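You operate a simulated robot arm through the tools that you are given. There is no shell and no other tool.

Carry out the task below with a simulated robot arm. There is one attempt and no reset: what you move stays moved.

Task
Tighten the blue flange's four nuts crosswise with the green spanner.
Fine: all four pads show green; the spanner goes back.

It is judged by the outcome, as a careful person would: the job done as asked, and still so three seconds after it is handed in. It fails if anything else is knocked over, pushed out of place, dropped, spilled or broken.

Robot
A 7-joint arm with a two-finger parallel gripper, fixed in place. Base frame: the origin is at the foot of the arm, x ahead of it, y to its left, z up; the work surface is at about z = 0.86. Readings come in m, degrees, newtons and seconds.
With the tool pointing down near the work surface it reaches from about 0.24 to 0.68 m from the base axis. Its first joint turns from -66.0 to 66.0 degrees. Payload 2.4 kg.
The TCP is the grasp point between the finger pads, 0.03 m short of the fingertips. In the tool frame z runs along the fingers and y along their closing line. Largest opening 0.094 m; finger width 0.028, thickness 0.01; the body of the gripper, 0.05 by 0.096 m, starts 0.055 m behind the TCP.
Orientation is that of the tool frame in the base frame, as a unit quaternion [w, x, y, z]. With the fingers straight down and closing along the base's y, the tool's x points along the base's -x, its y along +y and its z along -z.

Tools
- The arm moves only by the tool send_rows. Its argument "commands" is text: rows parted by semicolons, each of 7 numbers parted by spaces: the turn, a rotation vector about the base's x, y, z in degrees, then the shift along the base's x, y, z in m, then the opening, from 0 (shut) to 1 (fully open). In form: wx wy wz tx ty tz fingers; .... A call has 1 to 20 rows; each row shifts and turns the commanded pose from where the row before left it. Rows are played at 5 a second. More than 0.05 m and 8.6 degrees between two rows, or a gripper value outside its range, and nothing of the call is played. Where a pose cannot be reached the arm comes as near as it can. A force on the tool above 90 N (or 10 N above the force at the start of the call, whichever is more), or a blocked arm, ends the call early, and 0.2 s more pass. Each finger travels about 0.153 m/s and halts on what it meets, pressing with about 24 N; the grip force reading is that of the motor and also rises with nothing between the fingers. The clock runs only during rows and for 0.2 s after the last one: add rows that do not move to give the fingers time. It gives the time, the measured TCP pose, the force on the tool (base axes), the opening and the grip force at its end, in the units of the frame above (readings bear some noise), with the torque about the TCP (base axes, N m) and any sound that the robot's microphone picked up, and new pictures: "show" is both (left out), scene, wrist or none.
- Cameras (640 x 400 px; columns grow to the right, rows downward): "scene" is fixed at [0.0233, 0.4659, 1.436]; the picture's right is [-0.86, -0.51, 0.00], its down [-0.33, 0.55, -0.76] and it looks along [0.39, -0.66, -0.65] (base axes); focal length 258 px, centre (320, 200). "wrist" rides on the gripper at [0.076, 0.014, -0.102] in the tool frame; the picture's right is [-0.18, 0.98, 0.00], its down [-0.75, -0.14, -0.64] and it looks along [-0.63, -0.12, 0.77] (tool axes); focal length 243 px, centre (320, 200). There is no depth. A picture from a camera that has moved, and an enlarged one, comes with that camera's place and axes in the base frame and with its lens.
- enlarge(camera, box): a new picture of the part [left, top, right, bottom] of that camera's present view, enlarged. The clock stands still meanwhile.
- hand_in(): hands the job in; it is judged then, once.

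Places have to be worked out from the pictures, the camera data and where the tool is seen. Open the gripper and draw the arm clear of the work before you hand the job in, unless the task says otherwise.

The tools are called after ">>>" as a command line: name --argument value ..., lists and objects as JSON in quotes. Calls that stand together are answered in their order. send_rows: Moves the arm, as the interface text tells. Its arguments: {"type":"object","properties":{"commands":{"type":"string"},"show":{"type":"string","enum":["both","scene","wrist","none"]}},"required":["commands"]} The other tools are called the same way: enlarge (camera, box) takes an enlarged picture of a part of a camera's view; hand_in () hands the job in.

At the start:

```text
t: 0.0
eef_pos: [0.3703, -0.0672, 1.223]
tool_rot: [0.0, 0.001, 1.0, 0.0]
contact_force: [0.3, 0.7, 0.1]
ft_torque: [-0.01, 0.0, -0.04]
grip_width: 0.0943
grasp_force: 0.0
```

scene: 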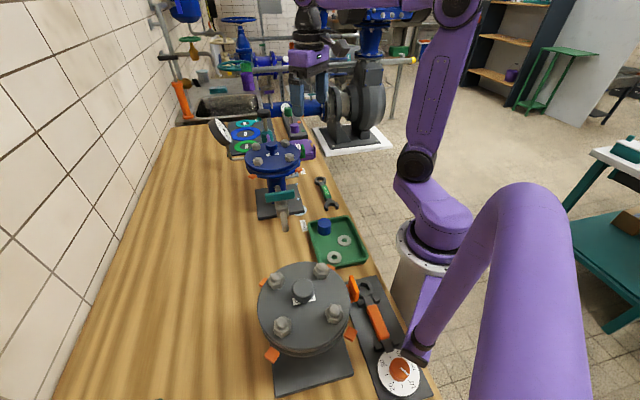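
wrist: 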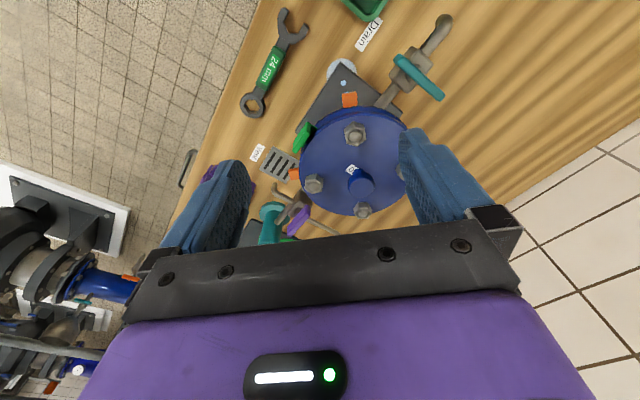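

I start by looking closely at the blue flange, the spanner and the tags in both views before moving.

>>> enlarge --camera "scene" --box '[200, 90, 360, 240]'

>>> enlarge --camera "wrist" --box '[230, 0, 470, 250]'

>>> enlarge --camera "scene" --box '[240, 130, 320, 220]'

```text
2.67 times, centred on (280, 165) of scene
camera zoom: at [0.0233, 0.4659, 1.436], right [-0.86, -0.51, 0.0], down [-0.33, 0.55, -0.76], along [0.39, -0.66, -0.65], focal length 688 px, centre (427, 293)
```

zoom: 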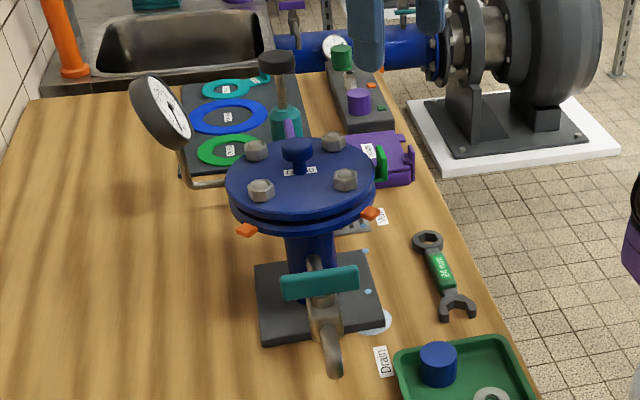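

```text
1.60 times, centred on (350, 125) of wrist
camera zoom: at [0.2939, -0.0529, 1.3243], right [0.18, 0.98, 0.0], down [0.75, -0.14, 0.64], along [0.63, -0.12, -0.77], focal length 388 px, centre (272, 320)
```

zoom: 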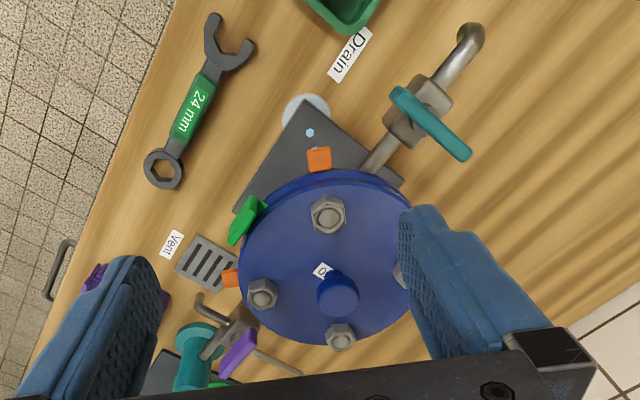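

```text
4.44 times, centred on (280, 175) of scene
camera zoom: at [0.0233, 0.4659, 1.436], right [-0.86, -0.51, 0.0], down [-0.33, 0.55, -0.76], along [0.39, -0.66, -0.65], focal length 1148 px, centre (498, 311)
```

zoom: 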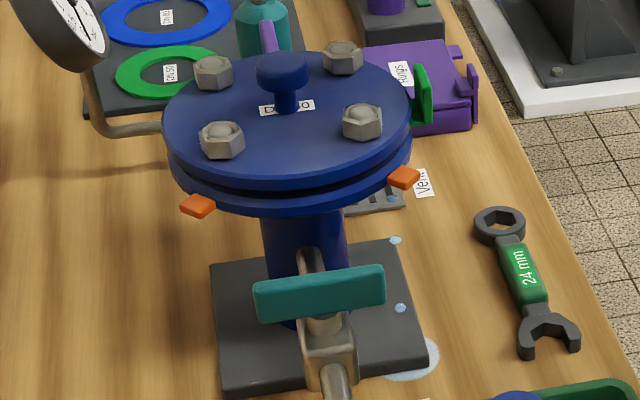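

Estimates so far: the flange centre is near (0.49, -0.036), with nut tops near z 1.045 and nuts about 0.064 m out along ±x and ±y. The spanner's ring is near (0.42, -0.20) and its jaw near (0.32, -0.10). I'll pull back and up to get a less obstructed wrist view of the flange.

>>> send_rows --commands "0 0 0 -0.03 0 0.02 1; 0 0 0 -0.03 0 0.02 1; 0 0 0 -0.03 0 0.02 1; 0 0 0 0 0 0 1; 0 0 0 0 0 0 1" --show "both"

```text
t: 1.2
eef_pos: [0.2808, -0.0673, 1.2852]
tool_rot: [0.0, 0.0, 1.0, -0.001]
contact_force: [-0.7, -0.2, -0.4]
ft_torque: [0.0, -0.02, -0.01]
grip_width: 0.0937
grasp_force: 0.1
camera wrist: at [0.2035, -0.0525, 1.3852], right [0.18, 0.98, 0.0], down [0.75, -0.14, 0.64], along [0.63, -0.12, -0.77], focal length 243 px, centre (320, 200)
```

scene: 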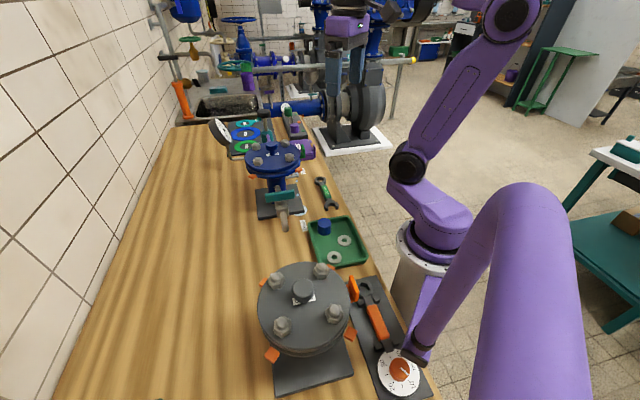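
wrist: 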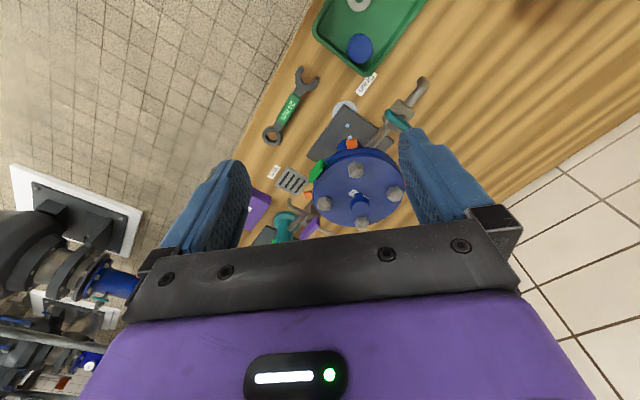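

The view past the gripper is blocked on the far side. I'll yaw by -45° so the fingers line up across the spanner, and move above its handle for a better look.

>>> send_rows --commands "0 0 -7.5 0.015 -0.014 -0.02 1; 0 0 -7.5 0.015 -0.014 -0.02 1; 0 0 -7.5 0.014 -0.014 -0.02 1; 0 0 -7.5 0.014 -0.014 -0.02 1; 0 0 -7.5 0.014 -0.014 -0.02 1; 0 0 -7.5 0.014 -0.014 -0.02 1; 0 0 0 0 0 0 1; 0 0 0 0 0 0 1" --show "both"

```text
t: 3.0
eef_pos: [0.3687, -0.1506, 1.1607]
tool_rot: [0.0, 0.383, 0.924, 0.0]
contact_force: [0.4, -0.2, -0.2]
ft_torque: [0.03, -0.02, 0.02]
grip_width: 0.0939
grasp_force: 0.0
camera wrist: at [0.3232, -0.0866, 1.262], right [0.83, 0.56, 0.0], down [0.43, -0.63, 0.64], along [0.36, -0.53, -0.77], focal length 243 px, centre (320, 200)
```

scene: 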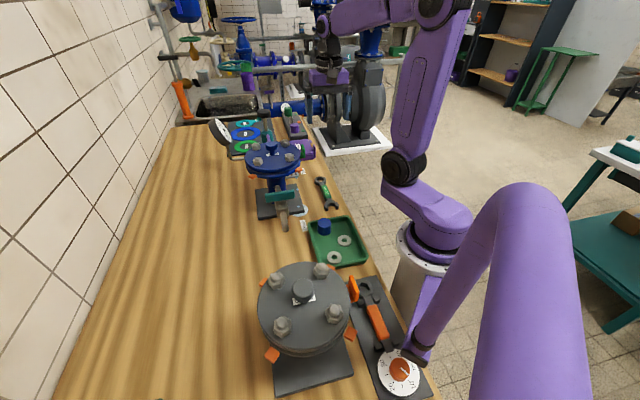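
wrist: 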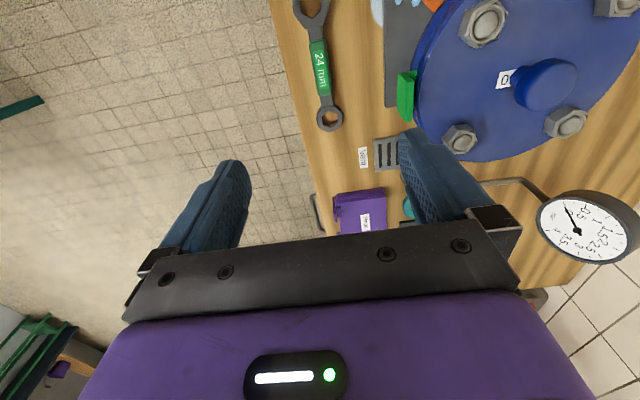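

The spanner runs along the 135° direction, right under the gripper. I'll zoom in on the spanner, the nuts and the gauge.

>>> enlarge --camera "wrist" --box '[270, 0, 430, 150]'

>>> enlarge --camera "wrist" --box '[390, 0, 640, 170]'

>>> enlarge --camera "wrist" --box '[480, 150, 640, 290]'

>>> enlarge --camera "scene" --box '[205, 110, 325, 190]'

```text
2.67 times, centred on (350, 75) of wrist
camera zoom: at [0.3232, -0.0866, 1.262], right [0.83, 0.56, 0.0], down [0.43, -0.63, 0.64], along [0.36, -0.53, -0.77], focal length 647 px, centre (240, 533)
```

zoom: 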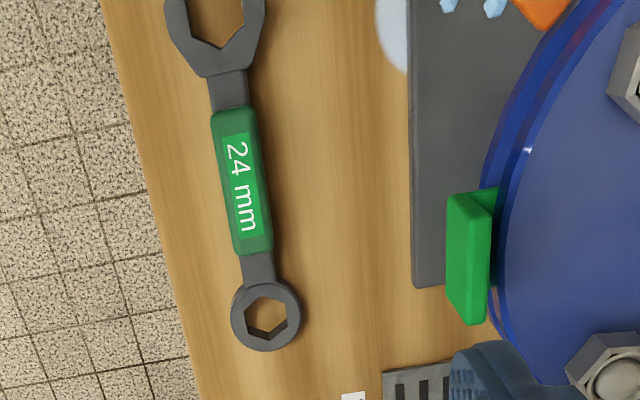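

```text
2.35 times, centred on (515, 85) of wrist
camera zoom: at [0.3232, -0.0866, 1.262], right [0.83, 0.56, 0.0], down [0.43, -0.63, 0.64], along [0.36, -0.53, -0.77], focal length 571 px, centre (-139, 471)
```

zoom: 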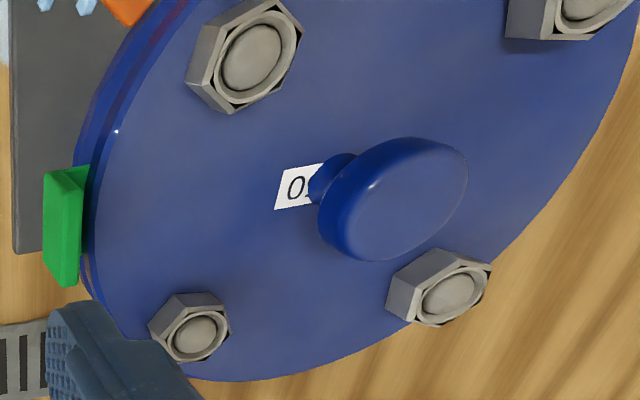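

```text
2.86 times, centred on (560, 220) of wrist
camera zoom: at [0.3232, -0.0866, 1.262], right [0.83, 0.56, 0.0], down [0.43, -0.63, 0.64], along [0.36, -0.53, -0.77], focal length 693 px, centre (-366, 143)
```

zoom: 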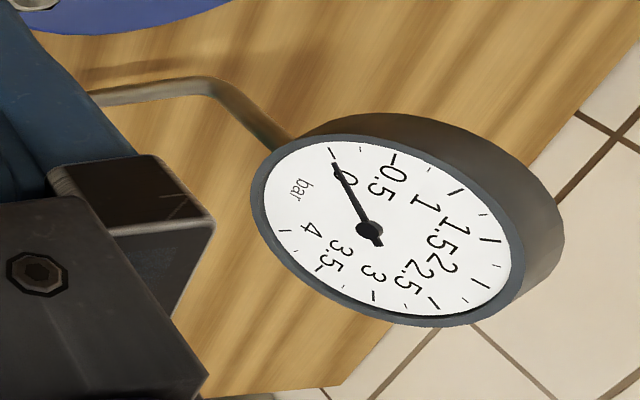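

```text
5.00 times, centred on (265, 150) of scene
camera zoom: at [0.0233, 0.4659, 1.436], right [-0.86, -0.51, 0.0], down [-0.33, 0.55, -0.76], along [0.39, -0.66, -0.65], focal length 1291 px, centre (595, 450)
```

zoom: 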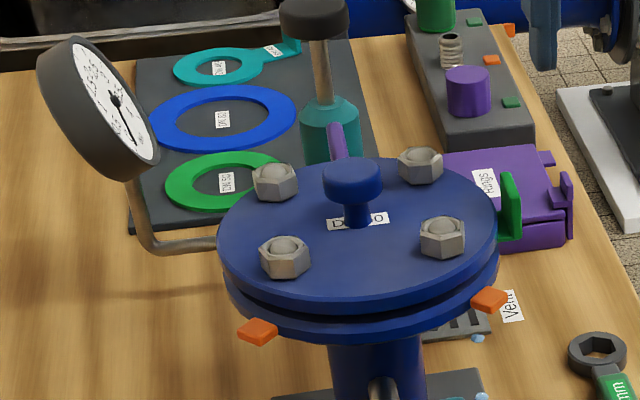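

The gauge reads 0 bar and the gasket tab is green, so it's safe to tighten. Next I need the hex orientation of the spanner ring and of each nut, so I'll zoom further.

>>> enlarge --camera "wrist" --box '[310, 98, 350, 138]'

>>> enlarge --camera "wrist" --box '[430, 110, 490, 160]'

>>> enlarge --camera "wrist" --box '[460, 0, 520, 50]'

>>> enlarge --camera "wrist" --box '[540, 100, 600, 150]'

>>> enlarge --camera "scene" --box '[245, 130, 305, 170]'

```text
10.00 times, centred on (330, 118) of wrist
camera zoom: at [0.3232, -0.0866, 1.262], right [0.83, 0.56, 0.0], down [0.43, -0.63, 0.64], along [0.36, -0.53, -0.77], focal length 2426 px, centre (220, 1020)
```

zoom: 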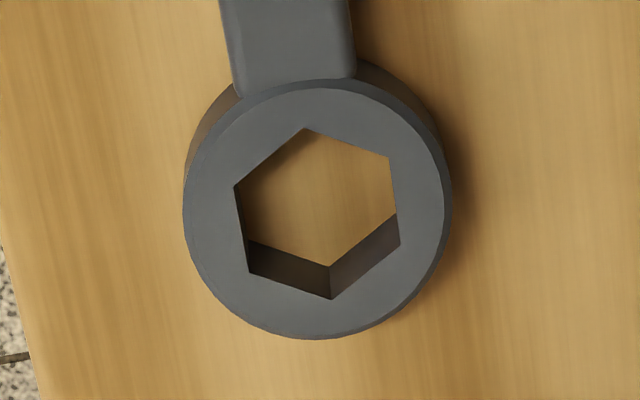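

```text
8.00 times, centred on (460, 135) of wrist
camera zoom: at [0.3232, -0.0866, 1.262], right [0.83, 0.56, 0.0], down [0.43, -0.63, 0.64], along [0.36, -0.53, -0.77], focal length 1941 px, centre (-800, 720)
```

zoom: 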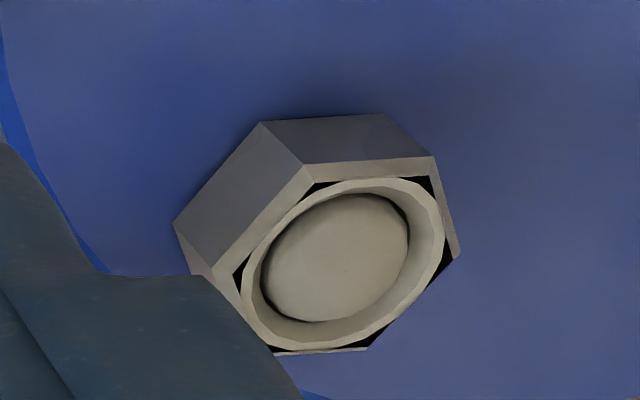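

```text
8.00 times, centred on (490, 25) of wrist
camera zoom: at [0.3232, -0.0866, 1.262], right [0.83, 0.56, 0.0], down [0.43, -0.63, 0.64], along [0.36, -0.53, -0.77], focal length 1941 px, centre (-1040, 1600)
```

zoom: 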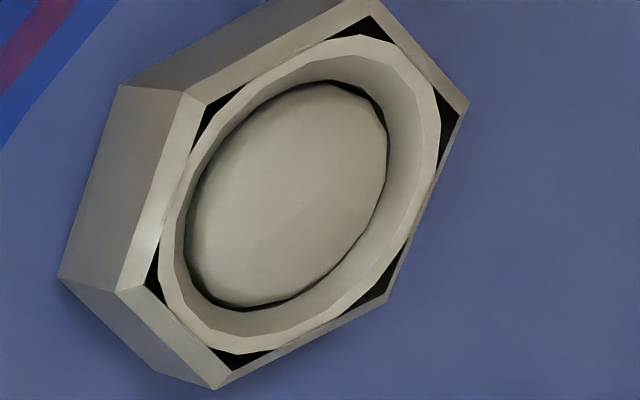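

```text
8.00 times, centred on (570, 125) of wrist
camera zoom: at [0.3232, -0.0866, 1.262], right [0.83, 0.56, 0.0], down [0.43, -0.63, 0.64], along [0.36, -0.53, -0.77], focal length 1941 px, centre (-1680, 800)
```

zoom: 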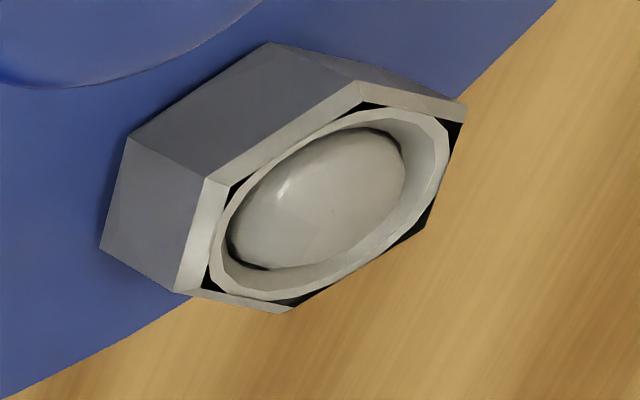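

```text
10.00 times, centred on (275, 150) of scene
camera zoom: at [0.0233, 0.4659, 1.436], right [-0.86, -0.51, 0.0], down [-0.33, 0.55, -0.76], along [0.39, -0.66, -0.65], focal length 2582 px, centre (770, 700)
```

zoom: 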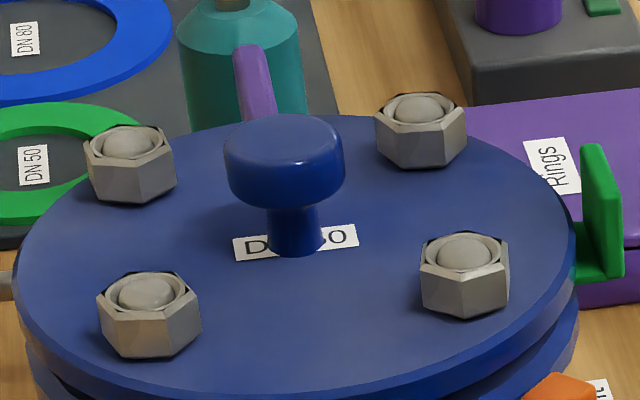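

The ring has hex vertices in line with the handle. I'll move over the flange centre to get a near-vertical view of all four nuts and measure their positions and hex angles.

>>> send_rows --commands "0 0 7.5 0.0 0.0 0.03 1; 0 0 7.5 0.021 0.019 0.02 1; 0 0 7.5 0.021 0.019 0.02 1; 0 0 7.5 0.021 0.019 0.0123 1; 0 0 7.5 0.021 0.019 0 1; 0 0 7.5 0.021 0.019 0 1; 0 0 0 0.0213 0.0186 0 1; 0 0 0 0 0 0 1; 0 0 0 0 0 0 1" --show "wrist"

```text
t: 5.0
eef_pos: [0.4914, -0.0379, 1.2437]
tool_rot: [0.0, 0.0, 1.0, 0.0]
contact_force: [-0.1, -0.1, 0.1]
ft_torque: [0.01, 0.02, 0.0]
grip_width: 0.0939
grasp_force: 0.0
camera wrist: at [0.4148, -0.0224, 1.3452], right [0.18, 0.98, 0.0], down [0.75, -0.14, 0.64], along [0.63, -0.12, -0.77], focal length 243 px, centre (320, 200)
```

wrist: 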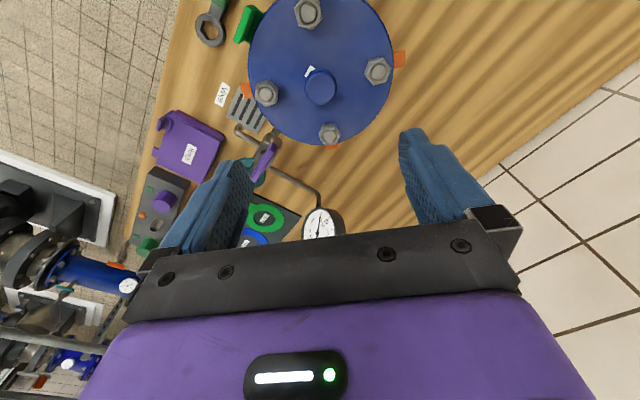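

All four nuts are in clear view. I'll zoom on each one.

>>> enlarge --camera "wrist" --box '[288, 0, 328, 30]'

>>> enlarge --camera "wrist" --box '[310, 118, 350, 148]'

>>> enlarge --camera "wrist" --box '[245, 78, 285, 108]'

>>> enlarge --camera "wrist" --box '[357, 55, 397, 85]'

>>> enlarge --camera "wrist" --box '[220, 0, 420, 160]'

```text
13.33 times, centred on (308, 15) of wrist
camera zoom: at [0.4148, -0.0224, 1.3452], right [0.18, 0.98, 0.0], down [0.75, -0.14, 0.64], along [0.63, -0.12, -0.77], focal length 3235 px, centre (480, 2667)
```

zoom: 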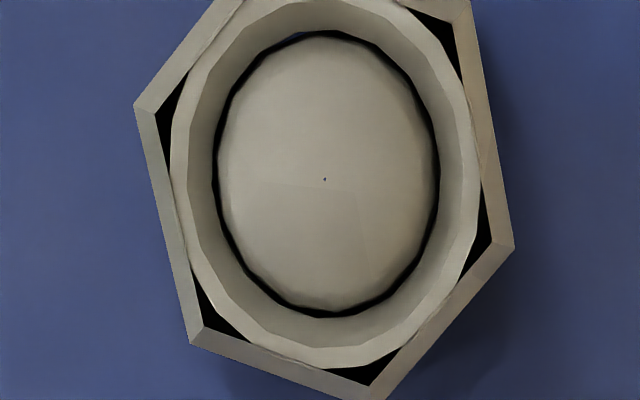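

```text
13.33 times, centred on (330, 133) of wrist
camera zoom: at [0.4148, -0.0224, 1.3452], right [0.18, 0.98, 0.0], down [0.75, -0.14, 0.64], along [0.63, -0.12, -0.77], focal length 3235 px, centre (187, 1093)
```

zoom: 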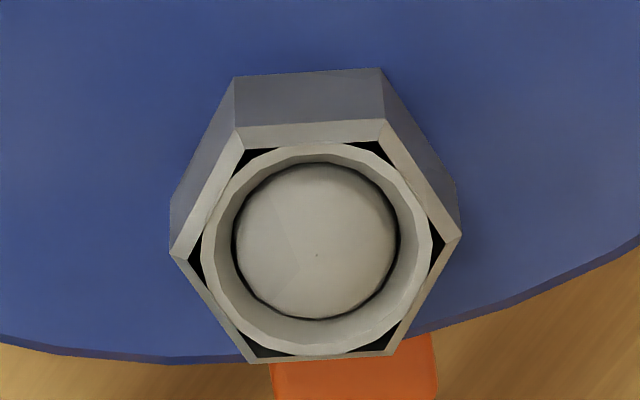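

```text
13.33 times, centred on (265, 93) of wrist
camera zoom: at [0.4148, -0.0224, 1.3452], right [0.18, 0.98, 0.0], down [0.75, -0.14, 0.64], along [0.63, -0.12, -0.77], focal length 3235 px, centre (1053, 1627)
```

zoom: 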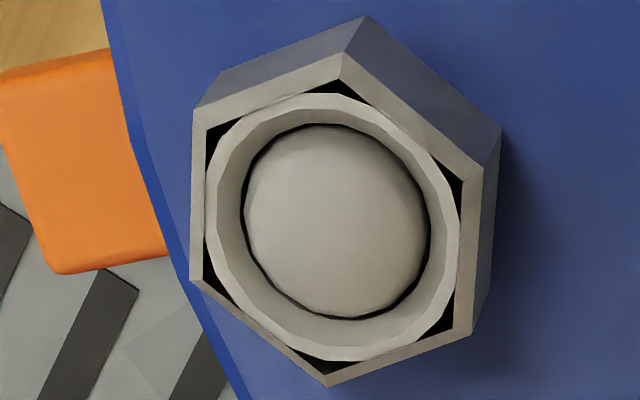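

```text
13.33 times, centred on (377, 70) of wrist
camera zoom: at [0.4148, -0.0224, 1.3452], right [0.18, 0.98, 0.0], down [0.75, -0.14, 0.64], along [0.63, -0.12, -0.77], focal length 3235 px, centre (-440, 1933)
```

zoom: 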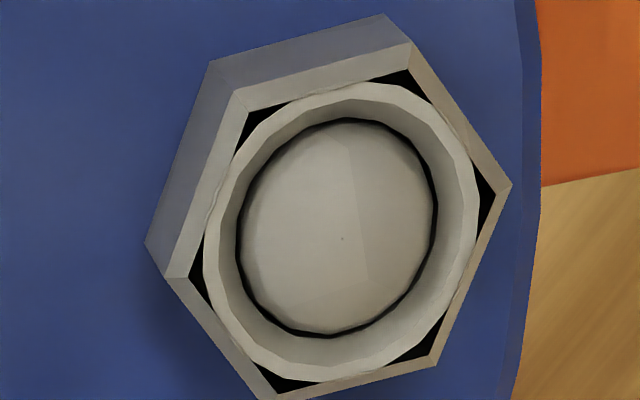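

```text
2.50 times, centred on (320, 80) of wrist
camera zoom: at [0.4148, -0.0224, 1.3452], right [0.18, 0.98, 0.0], down [0.75, -0.14, 0.64], along [0.63, -0.12, -0.77], focal length 606 px, centre (320, 500)
```

zoom: 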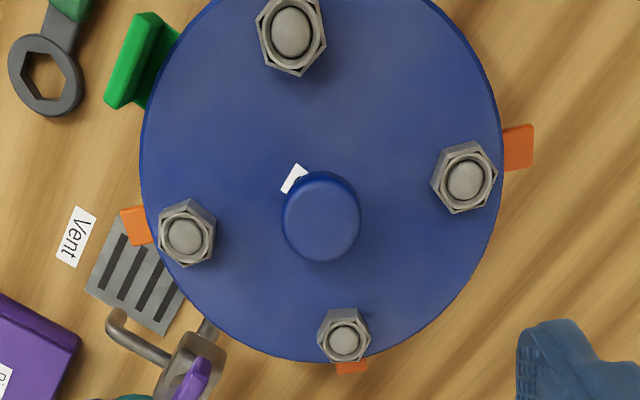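

Measured from the vertical view (nut tops at z≈1.057, bolt circle 125 mm, centre ≈ (0.488, -0.036)), the nuts' hex angles mod 60 are:
- near (N1): 3°
- far (N3): 23°
- right (N2): 39°
- left (N4): 34°

Now I'll go above the spanner handle at about (0.369, -0.150) and descend part way.

>>> send_rows --commands "0 0 -7.6 -0.02 -0.019 0 1; 0 0 -7.6 -0.02 -0.019 0 1; 0 0 -7.6 -0.02 -0.019 0 1; 0 0 -7.6 -0.02 -0.019 0 1; 0 0 -7.6 -0.02 -0.019 0 1; 0 0 -7.5 -0.022 -0.0176 0 1; 0 0 0 0 0 -0.04 0.8; 0 0 0 0 0 -0.04 0.6; 0 0 0 0 0 -0.04 0.6; 0 0 0 0 0 -0.04 0.6; 0 0 0 0 0 -0.04 0.6; 0 0 0 0 0 -0.04 0.6; 0 0 0 0 0 -0.04 0.6; 0 0 0 0 0 0 0.6; 0 0 0 0 0 0 0.6" --show "wrist"

```text
t: 8.2
eef_pos: [0.3706, -0.1492, 0.9658]
tool_rot: [-0.001, 0.387, 0.922, 0.0]
contact_force: [0.6, -0.2, 0.4]
ft_torque: [0.01, -0.01, 0.03]
grip_width: 0.0565
grasp_force: 0.0
camera wrist: at [0.3265, -0.0837, 1.0673], right [0.83, 0.56, 0.0], down [0.43, -0.64, 0.64], along [0.36, -0.53, -0.77], focal length 243 px, centre (320, 200)
```

wrist: 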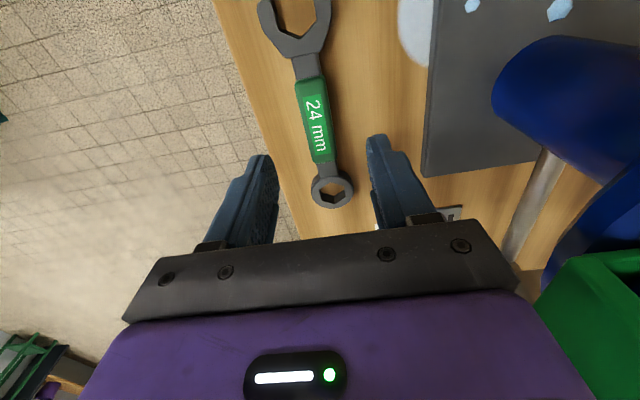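

The spanner sits about 2–3 mm off the tool's centreline and about 1° off in angle. I'll correct that, descend so the tips are just above the table, and close.

>>> send_rows --commands "0 0 1 -0.0019 -0.0019 -0.025 0.6; 0 0 0 0 0 -0.025 0.6; 0 0 0 0 0 -0.0225 0.6; 0 0 0 0 0 0 0.6; 0 0 0 0 0 0 0.3; 0 0 0 0 0 0 0; 0 0 0 0 0 0 0; 0 0 0 0 0 0 0" --show "both"

```text
t: 10.0
eef_pos: [0.3688, -0.1524, 0.8901]
tool_rot: [0.0, 0.378, 0.926, -0.001]
contact_force: [-0.3, -0.2, -0.6]
ft_torque: [-0.04, 0.02, -0.01]
grip_width: 0.0239
grasp_force: 24.2
camera wrist: at [0.3238, -0.088, 0.9917], right [0.82, 0.57, 0.0], down [0.44, -0.63, 0.64], along [0.37, -0.53, -0.77], focal length 243 px, centre (320, 200)
```

scene: 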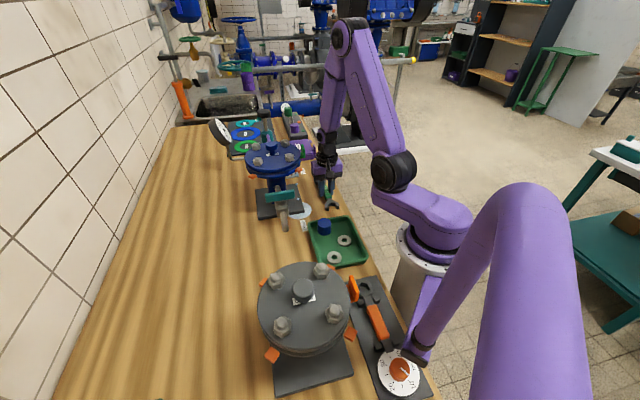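
wrist: 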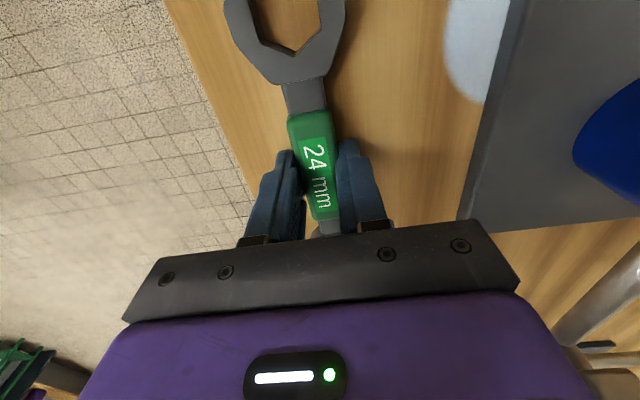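

The handle is gripped (24 mm wide, TCP at (0.369, -0.152, 0.890), axis about 135.5°). That is the pose to return it to. I'll lift it and check that it stays level.

>>> send_rows --commands "0 0 0 0 0 0.02 0; 0 0 0 0 0 0.04 0; 0 0 0 0 0 0.05 0; 0 0 0 0 0 0.05 0; 0 0 0 0 0 0.05 0; 0 0 0 0 0 0.02 0; 0 0 0 0 0 0 0; 0 0 0 0 0 0 0" --show "both"

>>> enlarge --camera "scene" --box '[290, 100, 370, 200]'

```text
t: 11.8
eef_pos: [0.3713, -0.1511, 1.1201]
tool_rot: [0.0, 0.378, 0.926, -0.001]
contact_force: [-0.2, -0.1, -2.6]
ft_torque: [0.02, -0.03, -0.01]
grip_width: 0.0234
grasp_force: 23.9
camera wrist: at [0.3254, -0.0875, 1.2204], right [0.82, 0.57, 0.0], down [0.44, -0.63, 0.64], along [0.37, -0.53, -0.77], focal length 243 px, centre (320, 200)
```

scene: 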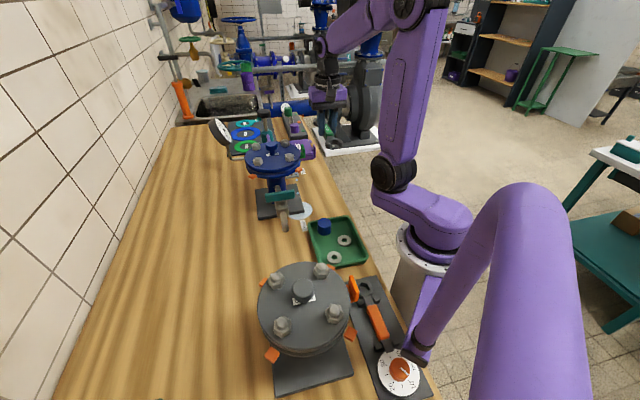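
wrist: 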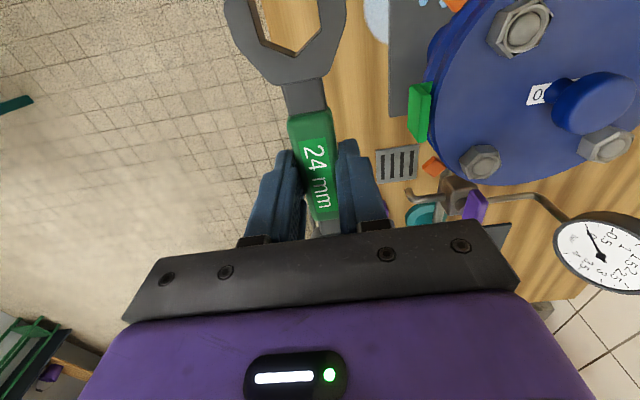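

```text
4.00 times, centred on (330, 150) of scene
camera zoom: at [0.0233, 0.4659, 1.436], right [-0.86, -0.51, 0.0], down [-0.33, 0.55, -0.76], along [0.39, -0.66, -0.65], focal length 1033 px, centre (280, 400)
```

zoom: 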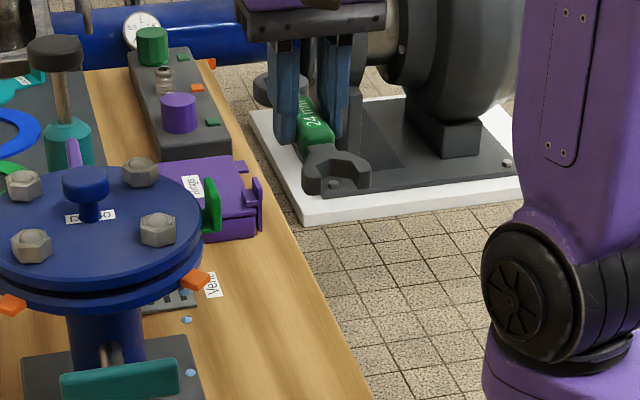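

The spanner is level and secure. Next I go to the near nut N1 with the ring hovering above it, handle angle about 183° (TCP about (0.352, -0.040, 1.105)).

>>> send_rows --commands "0 0 0 0 0 0.02 0; 0 0 7.9 -0.0032 0.0186 0 0; 0 0 7.9 -0.0032 0.0186 0 0; 0 0 7.9 -0.0032 0.0186 0 0; 0 0 7.9 -0.0032 0.0186 0 0; 0 0 7.9 -0.0032 0.0186 0 0; 0 0 7.9 -0.0032 0.0183 0 0; 0 0 0 0 0 -0.0175 0; 0 0 0 0 0 -0.0175 0; 0 0 0 0 0 0 0; 0 0 0 0 0 0 0" --show "both"

>>> enlarge --camera "scene" --box '[240, 120, 340, 190]'

>>> enlarge --camera "scene" --box '[270, 135, 310, 165]'

```text
t: 14.2
eef_pos: [0.3507, -0.0411, 1.1076]
tool_rot: [0.001, -0.025, 1.0, 0.0]
contact_force: [0.2, 0.0, -2.7]
ft_torque: [-0.01, 0.04, 0.0]
grip_width: 0.0237
grasp_force: 23.6
camera wrist: at [0.2729, -0.0304, 1.2091], right [0.13, 0.99, 0.0], down [0.76, -0.1, 0.64], along [0.64, -0.09, -0.77], focal length 243 px, centre (320, 200)
```

scene: 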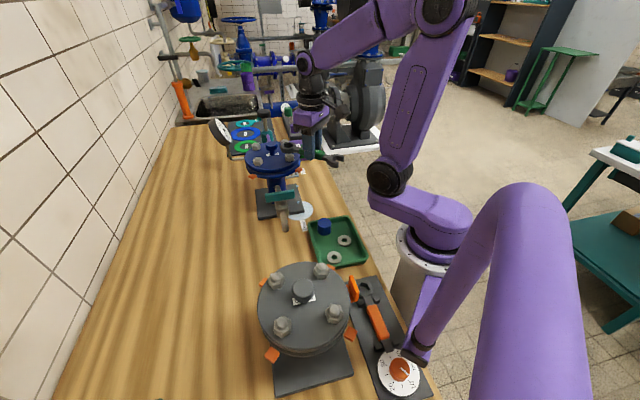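
wrist: 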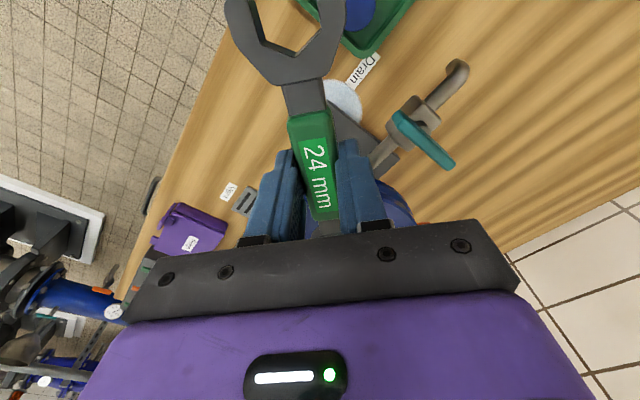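

```text
5.71 times, centred on (290, 155) of scene
camera zoom: at [0.0233, 0.4659, 1.436], right [-0.86, -0.51, 0.0], down [-0.33, 0.55, -0.76], along [0.39, -0.66, -0.65], focal length 1475 px, centre (491, 457)
```

zoom: 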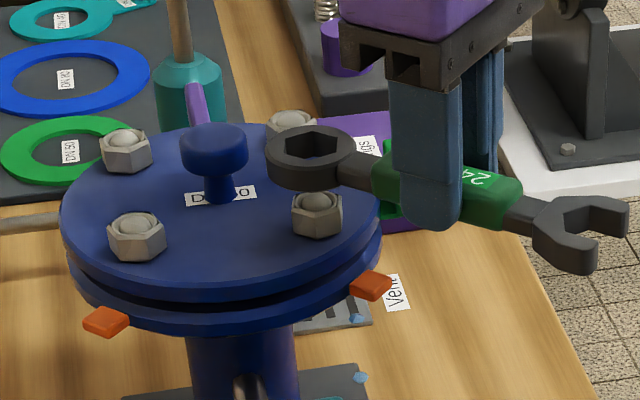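

```text
13.33 times, centred on (290, 150) of scene
camera zoom: at [0.0233, 0.4659, 1.436], right [-0.86, -0.51, 0.0], down [-0.33, 0.55, -0.76], along [0.39, -0.66, -0.65], focal length 3443 px, centre (720, 867)
```

zoom: 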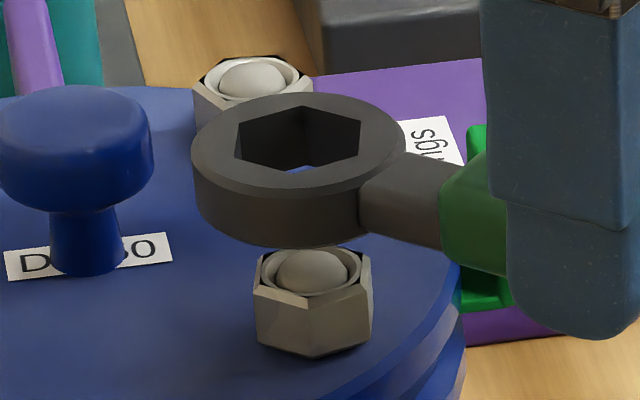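

The ring hovers right above N1, in line with it both in hex angle and in the image. I'll lower in small steps and watch the force.

>>> send_rows --commands "0 0 0 0 0 -0.008 0; 0 0 0 0 0 -0.007 0; 0 0 0 0 0 -0.003 0; 0 0 0 0 0 -0.003 0; 0 0 0 0 0 0 0" --show "none"

>>> enlarge --camera "scene" --box '[270, 135, 310, 165]'

```text
t: 15.4
eef_pos: [0.3504, -0.0399, 1.0858]
tool_rot: [0.001, -0.026, 1.0, 0.0]
contact_force: [-0.3, -0.6, 9.3]
ft_torque: [0.01, -0.64, -0.02]
grip_width: 0.0237
grasp_force: 24.1
```

```text
13.33 times, centred on (290, 150) of scene
camera zoom: at [0.0232, 0.4659, 1.436], right [-0.86, -0.51, 0.0], down [-0.33, 0.55, -0.76], along [0.39, -0.66, -0.65], focal length 3443 px, centre (720, 867)
```

zoom: 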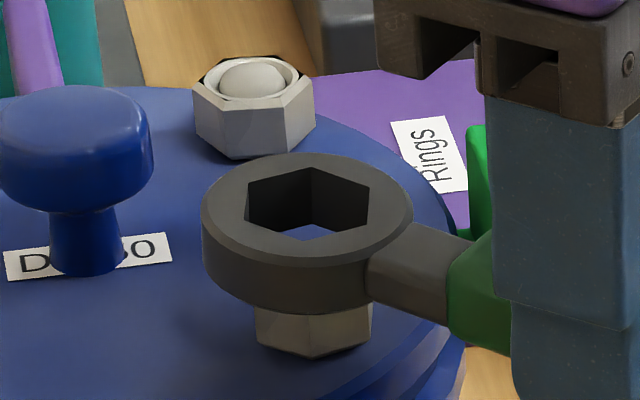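

The ring met something about 12 N hard and pitched up a few degrees in the grip without dropping over the nut. I'll lift a little and inspect the tilt and alignment.

>>> send_rows --commands "0 0 0 0 0 0.006 0; 0 0 0 0 0 0.006 0; 0 0 0 0 0 0 0" --show "wrist"

>>> enlarge --camera "scene" --box '[270, 130, 350, 180]'

>>> enlarge --camera "scene" --box '[270, 135, 310, 165]'

```text
t: 16.2
eef_pos: [0.3496, -0.0412, 1.0974]
tool_rot: [0.0, -0.025, 1.0, 0.0]
contact_force: [0.3, 1.5, -2.4]
ft_torque: [0.0, 0.0, -0.01]
grip_width: 0.0238
grasp_force: 23.8
camera wrist: at [0.2723, -0.0303, 1.2001], right [0.13, 0.99, 0.0], down [0.76, -0.1, 0.64], along [0.64, -0.09, -0.77], focal length 243 px, centre (320, 200)
```

wrist: 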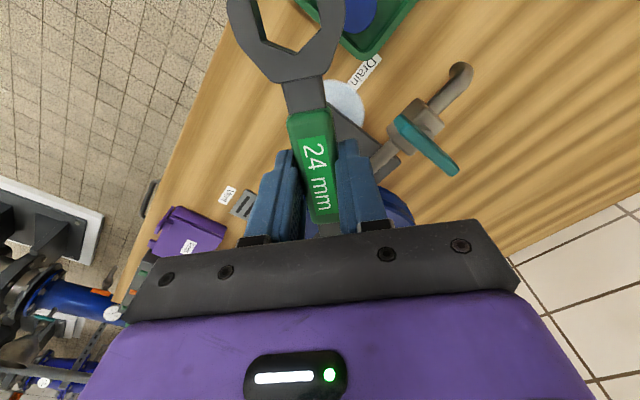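

```text
8.00 times, centred on (310, 155) of scene
camera zoom: at [0.0233, 0.4659, 1.436], right [-0.86, -0.51, 0.0], down [-0.33, 0.55, -0.76], along [0.39, -0.66, -0.65], focal length 2066 px, centre (400, 560)
```

zoom: 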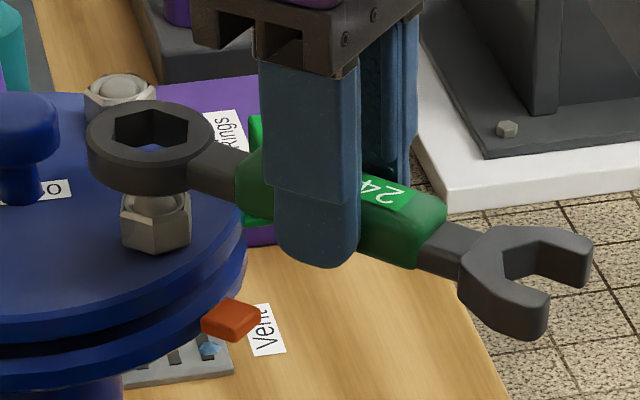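

```text
13.33 times, centred on (290, 150) of scene
camera zoom: at [0.0233, 0.4659, 1.436], right [-0.86, -0.51, 0.0], down [-0.33, 0.55, -0.76], along [0.39, -0.66, -0.65], focal length 3443 px, centre (720, 867)
```

zoom: 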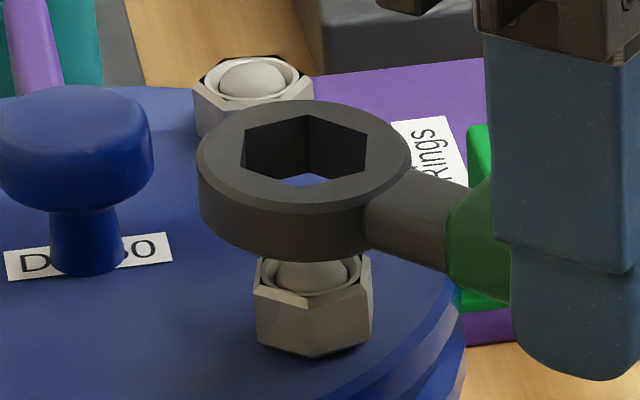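

The spanner is pitched about 6° (ring end up). Before correcting, I'll zoom tightly on N1 and the ring to compare hex angle and centring.

>>> enlarge --camera "scene" --box '[282, 152, 298, 164]'

>>> enlarge --camera "scene" --box '[280, 140, 300, 155]'

```text
16.00 times, centred on (290, 158) of scene
camera zoom: at [0.0233, 0.4659, 1.436], right [-0.86, -0.51, 0.0], down [-0.33, 0.55, -0.76], along [0.39, -0.66, -0.65], focal length 4131 px, centre (800, 872)
```

zoom: 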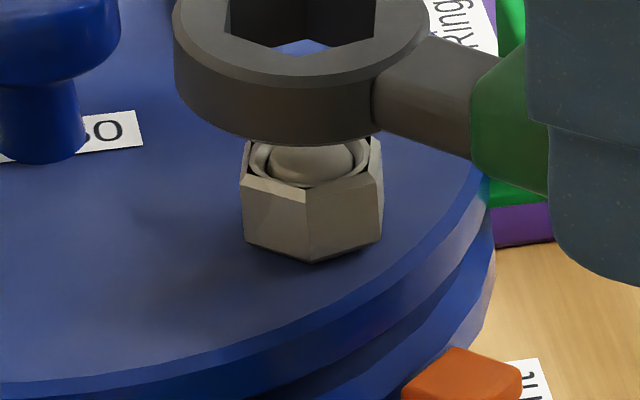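

```text
16.00 times, centred on (290, 148) of scene
camera zoom: at [0.0233, 0.4659, 1.436], right [-0.86, -0.51, 0.0], down [-0.33, 0.55, -0.76], along [0.39, -0.66, -0.65], focal length 4131 px, centre (800, 1040)
```

zoom: 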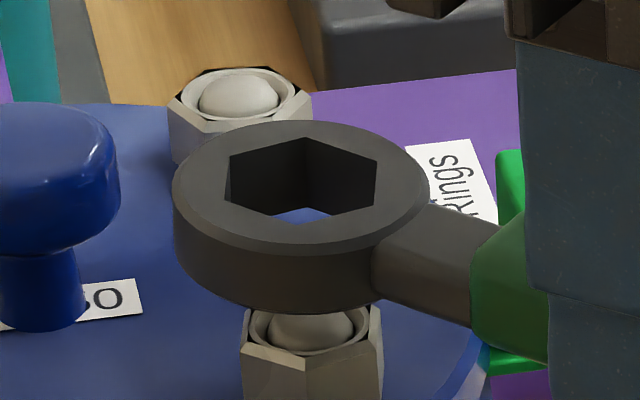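

The nut and ring hex angles agree within about 1–2°, so the miss was a small centring error. With this grip the ring is hidden from the wrist camera. Gripped the other way round, the camera would look straight down through the ring, so I'll rise and test whether the wrist can yaw to +135° for that re-grip.

>>> send_rows --commands "0 0 0 -0.005 0 0.04 0; 0 0 0 0 -0.01 0.04 0; 0 0 8 0 -0.01 0.03 0; 0 0 8 0.002 -0.01 0 0; 0 0 8 0.002 -0.01 0 0; 0 0 8 0.002 -0.01 0 0; 0 0 8 0.002 -0.01 0 0; 0 0 8 0.002 -0.01 0 0; 0 0 8 0.002 -0.01 0 0; 0 0 8 0.002 -0.01 0 0; 0 0 8 0.002 -0.01 0 0; 0 0 8 0.002 -0.01 0 0; 0 0 8 0.002 0 0 0; 0 0 8 0 0 0 0; 0 0 8 0 0 0 0; 0 0 8 0 0 0 0; 0 0 8 0 0 0 0; 0 0 8 0 0 0 0; 0 0 4 0 0 0 0; 0 0 0 0 0 0 0" --show "scene"

```text
t: 20.4
eef_pos: [0.3638, -0.1514, 1.2098]
tool_rot: [0.0, 0.924, -0.383, 0.0]
contact_force: [0.6, -1.1, -2.2]
ft_torque: [-0.02, -0.01, -0.01]
grip_width: 0.0235
grasp_force: 24.1
```

scene: 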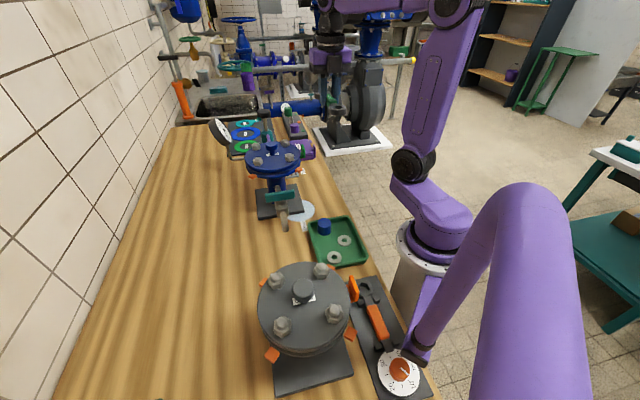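

Yaw +135° is reachable. I'll lay the spanner down here reversed, in its own spot parallel to the edge, which also presses it level. Then I'll re-grip at yaw -45° so the ring faces the camera side.

>>> send_rows --commands "0 0 0 0.004 -0.001 -0.04 0; 0 0 0 0 0 -0.05 0; 0 0 0 0 0 -0.05 0; 0 0 0 0 0 -0.05 0; 0 0 0 0 0 -0.05 0; 0 0 0 0 0 -0.04 0; 0 0 0 0 0 -0.015 0; 0 0 0 0 0 -0.008 0; 0 0 0 0 0 -0.006 0; 0 0 0 0 0 -0.004 0; 0 0 0 0 0 -0.003 0; 0 0 0 0 0 0 0" --show "wrist"

>>> enlarge --camera "scene" --box '[290, 160, 370, 220]'

```text
t: 23.0
eef_pos: [0.3696, -0.1531, 0.895]
tool_rot: [0.0, 0.923, -0.384, 0.001]
contact_force: [-2.7, -0.3, 6.6]
ft_torque: [-0.52, -0.44, -0.14]
grip_width: 0.0236
grasp_force: 23.3
camera wrist: at [0.4114, -0.2163, 0.9956], right [-0.83, -0.56, 0.0], down [-0.43, 0.63, 0.64], along [-0.36, 0.53, -0.77], focal length 243 px, centre (320, 200)
```

wrist: 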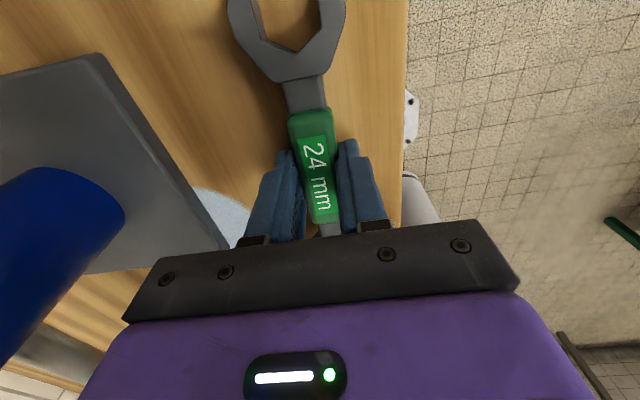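

```text
6.67 times, centred on (330, 190) of scene
camera zoom: at [0.0231, 0.466, 1.4359], right [-0.86, -0.51, 0.0], down [-0.33, 0.55, -0.76], along [0.39, -0.66, -0.65], focal length 1721 px, centre (253, 267)
```

zoom: 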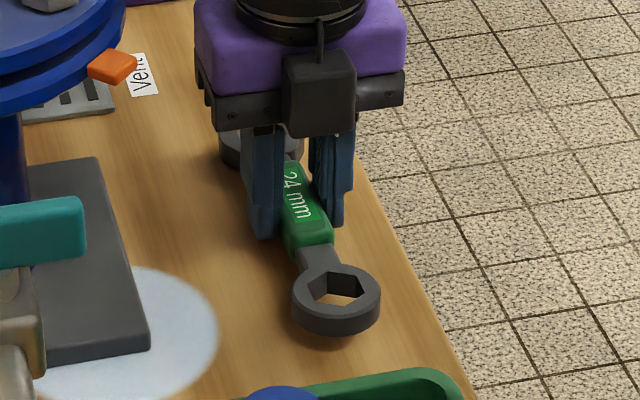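

The jaw is pressing on the table and the spanner is nearly level. I'll press slightly more, then release and rise.

>>> send_rows --commands "0 0 0 0 0 -0.003 0; 0 0 0 0 0 0 0; 0 0 0 0 0 0.002 0.3; 0 0 0 0 0 0.002 0.6; 0 0 0 0 0 0 0.6; 0 0 0 0 0 0.04 0.6; 0 0 0 0 0 0.05 0.6; 0 0 0 0 0 0.05 0.6; 0 0 0 0 0 0.05 0.6; 0 0 0 0 0 0 0.6" --show "scene"

>>> enlarge --camera "scene" --box '[290, 160, 370, 220]'

```text
t: 25.2
eef_pos: [0.3699, -0.15, 1.0851]
tool_rot: [0.0, 0.924, -0.383, 0.0]
contact_force: [-0.7, 0.8, 0.1]
ft_torque: [0.01, 0.0, -0.01]
grip_width: 0.0565
grasp_force: 0.0
```

scene: 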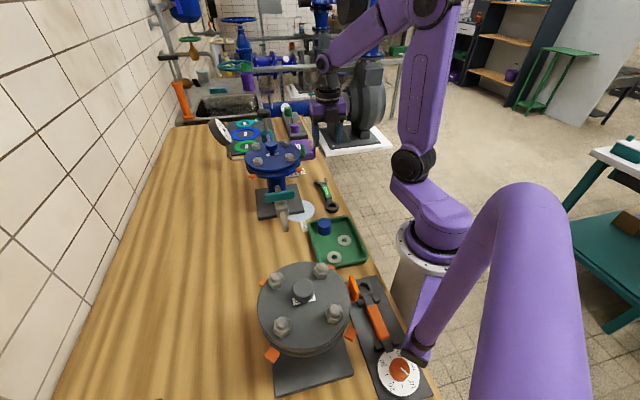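

```text
6.67 times, centred on (330, 190) of scene
camera zoom: at [0.0233, 0.4659, 1.436], right [-0.86, -0.51, 0.0], down [-0.33, 0.55, -0.76], along [0.39, -0.66, -0.65], focal length 1721 px, centre (253, 267)
```

zoom: 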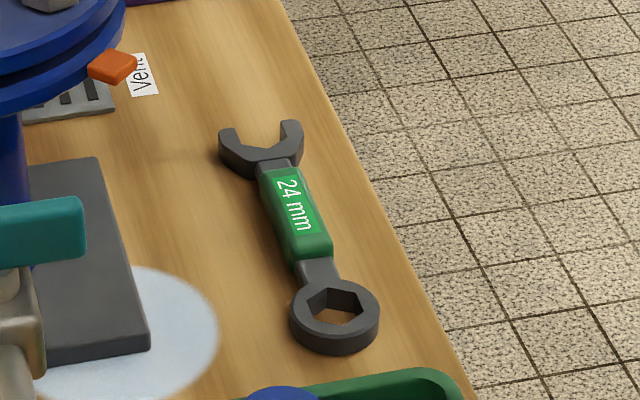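

The spanner lies flat, reversed. I'll rotate back to yaw -45° above it.

>>> send_rows --commands "0 0 -8 0 0 0 0.6; 0 0 -8 0 0 0 0.6; 0 0 -8 0 0 0 0.6; 0 0 -8 0 0 0 0.6; 0 0 -8 0 0 0 0.6; 0 0 -8 0 0 0 0.6; 0 0 -8 0 0 0 0.6; 0 0 -8 0 0 0 0.6; 0 0 -8 0 0 0 0.6; 0 0 -8 0 0 0 0.6; 0 0 -8 0 0 0 0.6; 0 0 -8 0 0 0 0.6; 0 0 -8 0 0 0 0.6; 0 0 -8 0 0 0 0.6; 0 0 -8 0 0 0 0.6; 0 0 -8 0 0 0 0.6; 0 0 -8 0 0 0 0.6; 0 0 -8 0 0 0 0.6; 0 0 -8 0 0 0 0.6; 0 0 -8 0 0 0 0.6" --show "none"

>>> send_rows --commands "0 0 -8 0 0 -0.04 0.6; 0 0 -8 0 0 -0.04 0.6; 0 0 -4 0 0 -0.04 0.6; 0 0 0 0 0 0 0.6; 0 0 0 0 0 0 0.6" --show "wrist"

```text
t: 29.4
eef_pos: [0.369, -0.1497, 1.0832]
tool_rot: [0.0, 0.219, 0.976, 0.0]
contact_force: [0.9, 0.5, 0.0]
ft_torque: [0.0, 0.01, 0.0]
grip_width: 0.0563
grasp_force: 0.1
```

```text
t: 30.6
eef_pos: [0.369, -0.1559, 0.9615]
tool_rot: [0.0, 0.384, 0.924, -0.001]
contact_force: [-0.4, 0.7, -0.2]
ft_torque: [0.03, 0.0, 0.0]
grip_width: 0.0566
grasp_force: 0.1
camera wrist: at [0.3232, -0.0909, 1.0627], right [0.83, 0.56, 0.0], down [0.43, -0.63, 0.64], along [0.36, -0.53, -0.77], focal length 243 px, centre (320, 200)
```

wrist: 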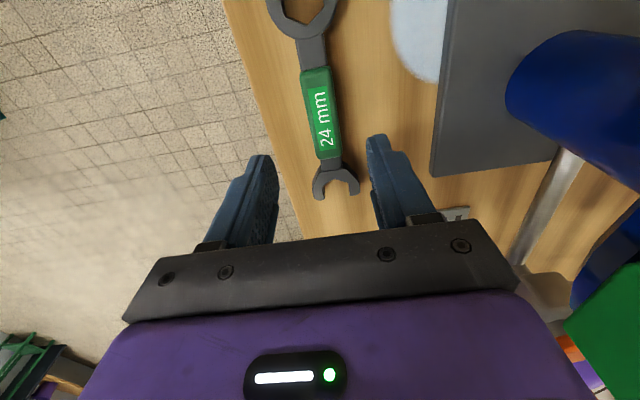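

The handle lies about 3.5 mm to +y in the tool frame, and the ring now faces the camera. I'll correct, descend and grip.

>>> send_rows --commands "0 0 0.6 0.0025 0.0025 -0.025 0.6; 0 0 0 0 0 -0.025 0.6; 0 0 0 0 0 -0.021 0.6; 0 0 0 0 0 0 0.6; 0 0 0 0 0 0 0.3; 0 0 0 0 0 0 0; 0 0 0 0 0 0 0; 0 0 0 0 0 0 0" --show "wrist"

```text
t: 32.4
eef_pos: [0.3717, -0.1499, 0.8902]
tool_rot: [0.001, 0.379, 0.925, 0.0]
contact_force: [-0.3, 0.4, -0.2]
ft_torque: [-0.05, -0.05, -0.01]
grip_width: 0.0236
grasp_force: 24.2
camera wrist: at [0.3257, -0.0852, 0.9916], right [0.82, 0.57, 0.0], down [0.44, -0.63, 0.64], along [0.37, -0.53, -0.77], focal length 243 px, centre (320, 200)
```

wrist: 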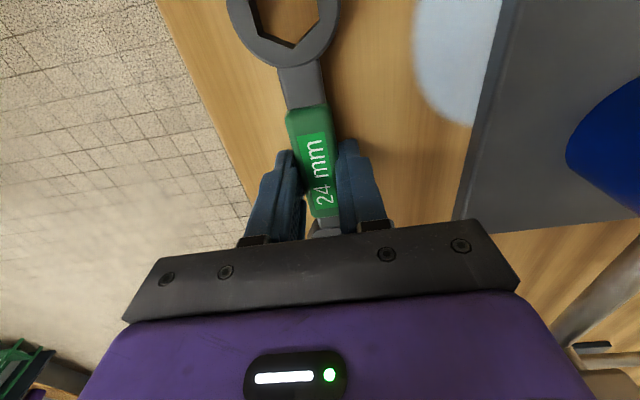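

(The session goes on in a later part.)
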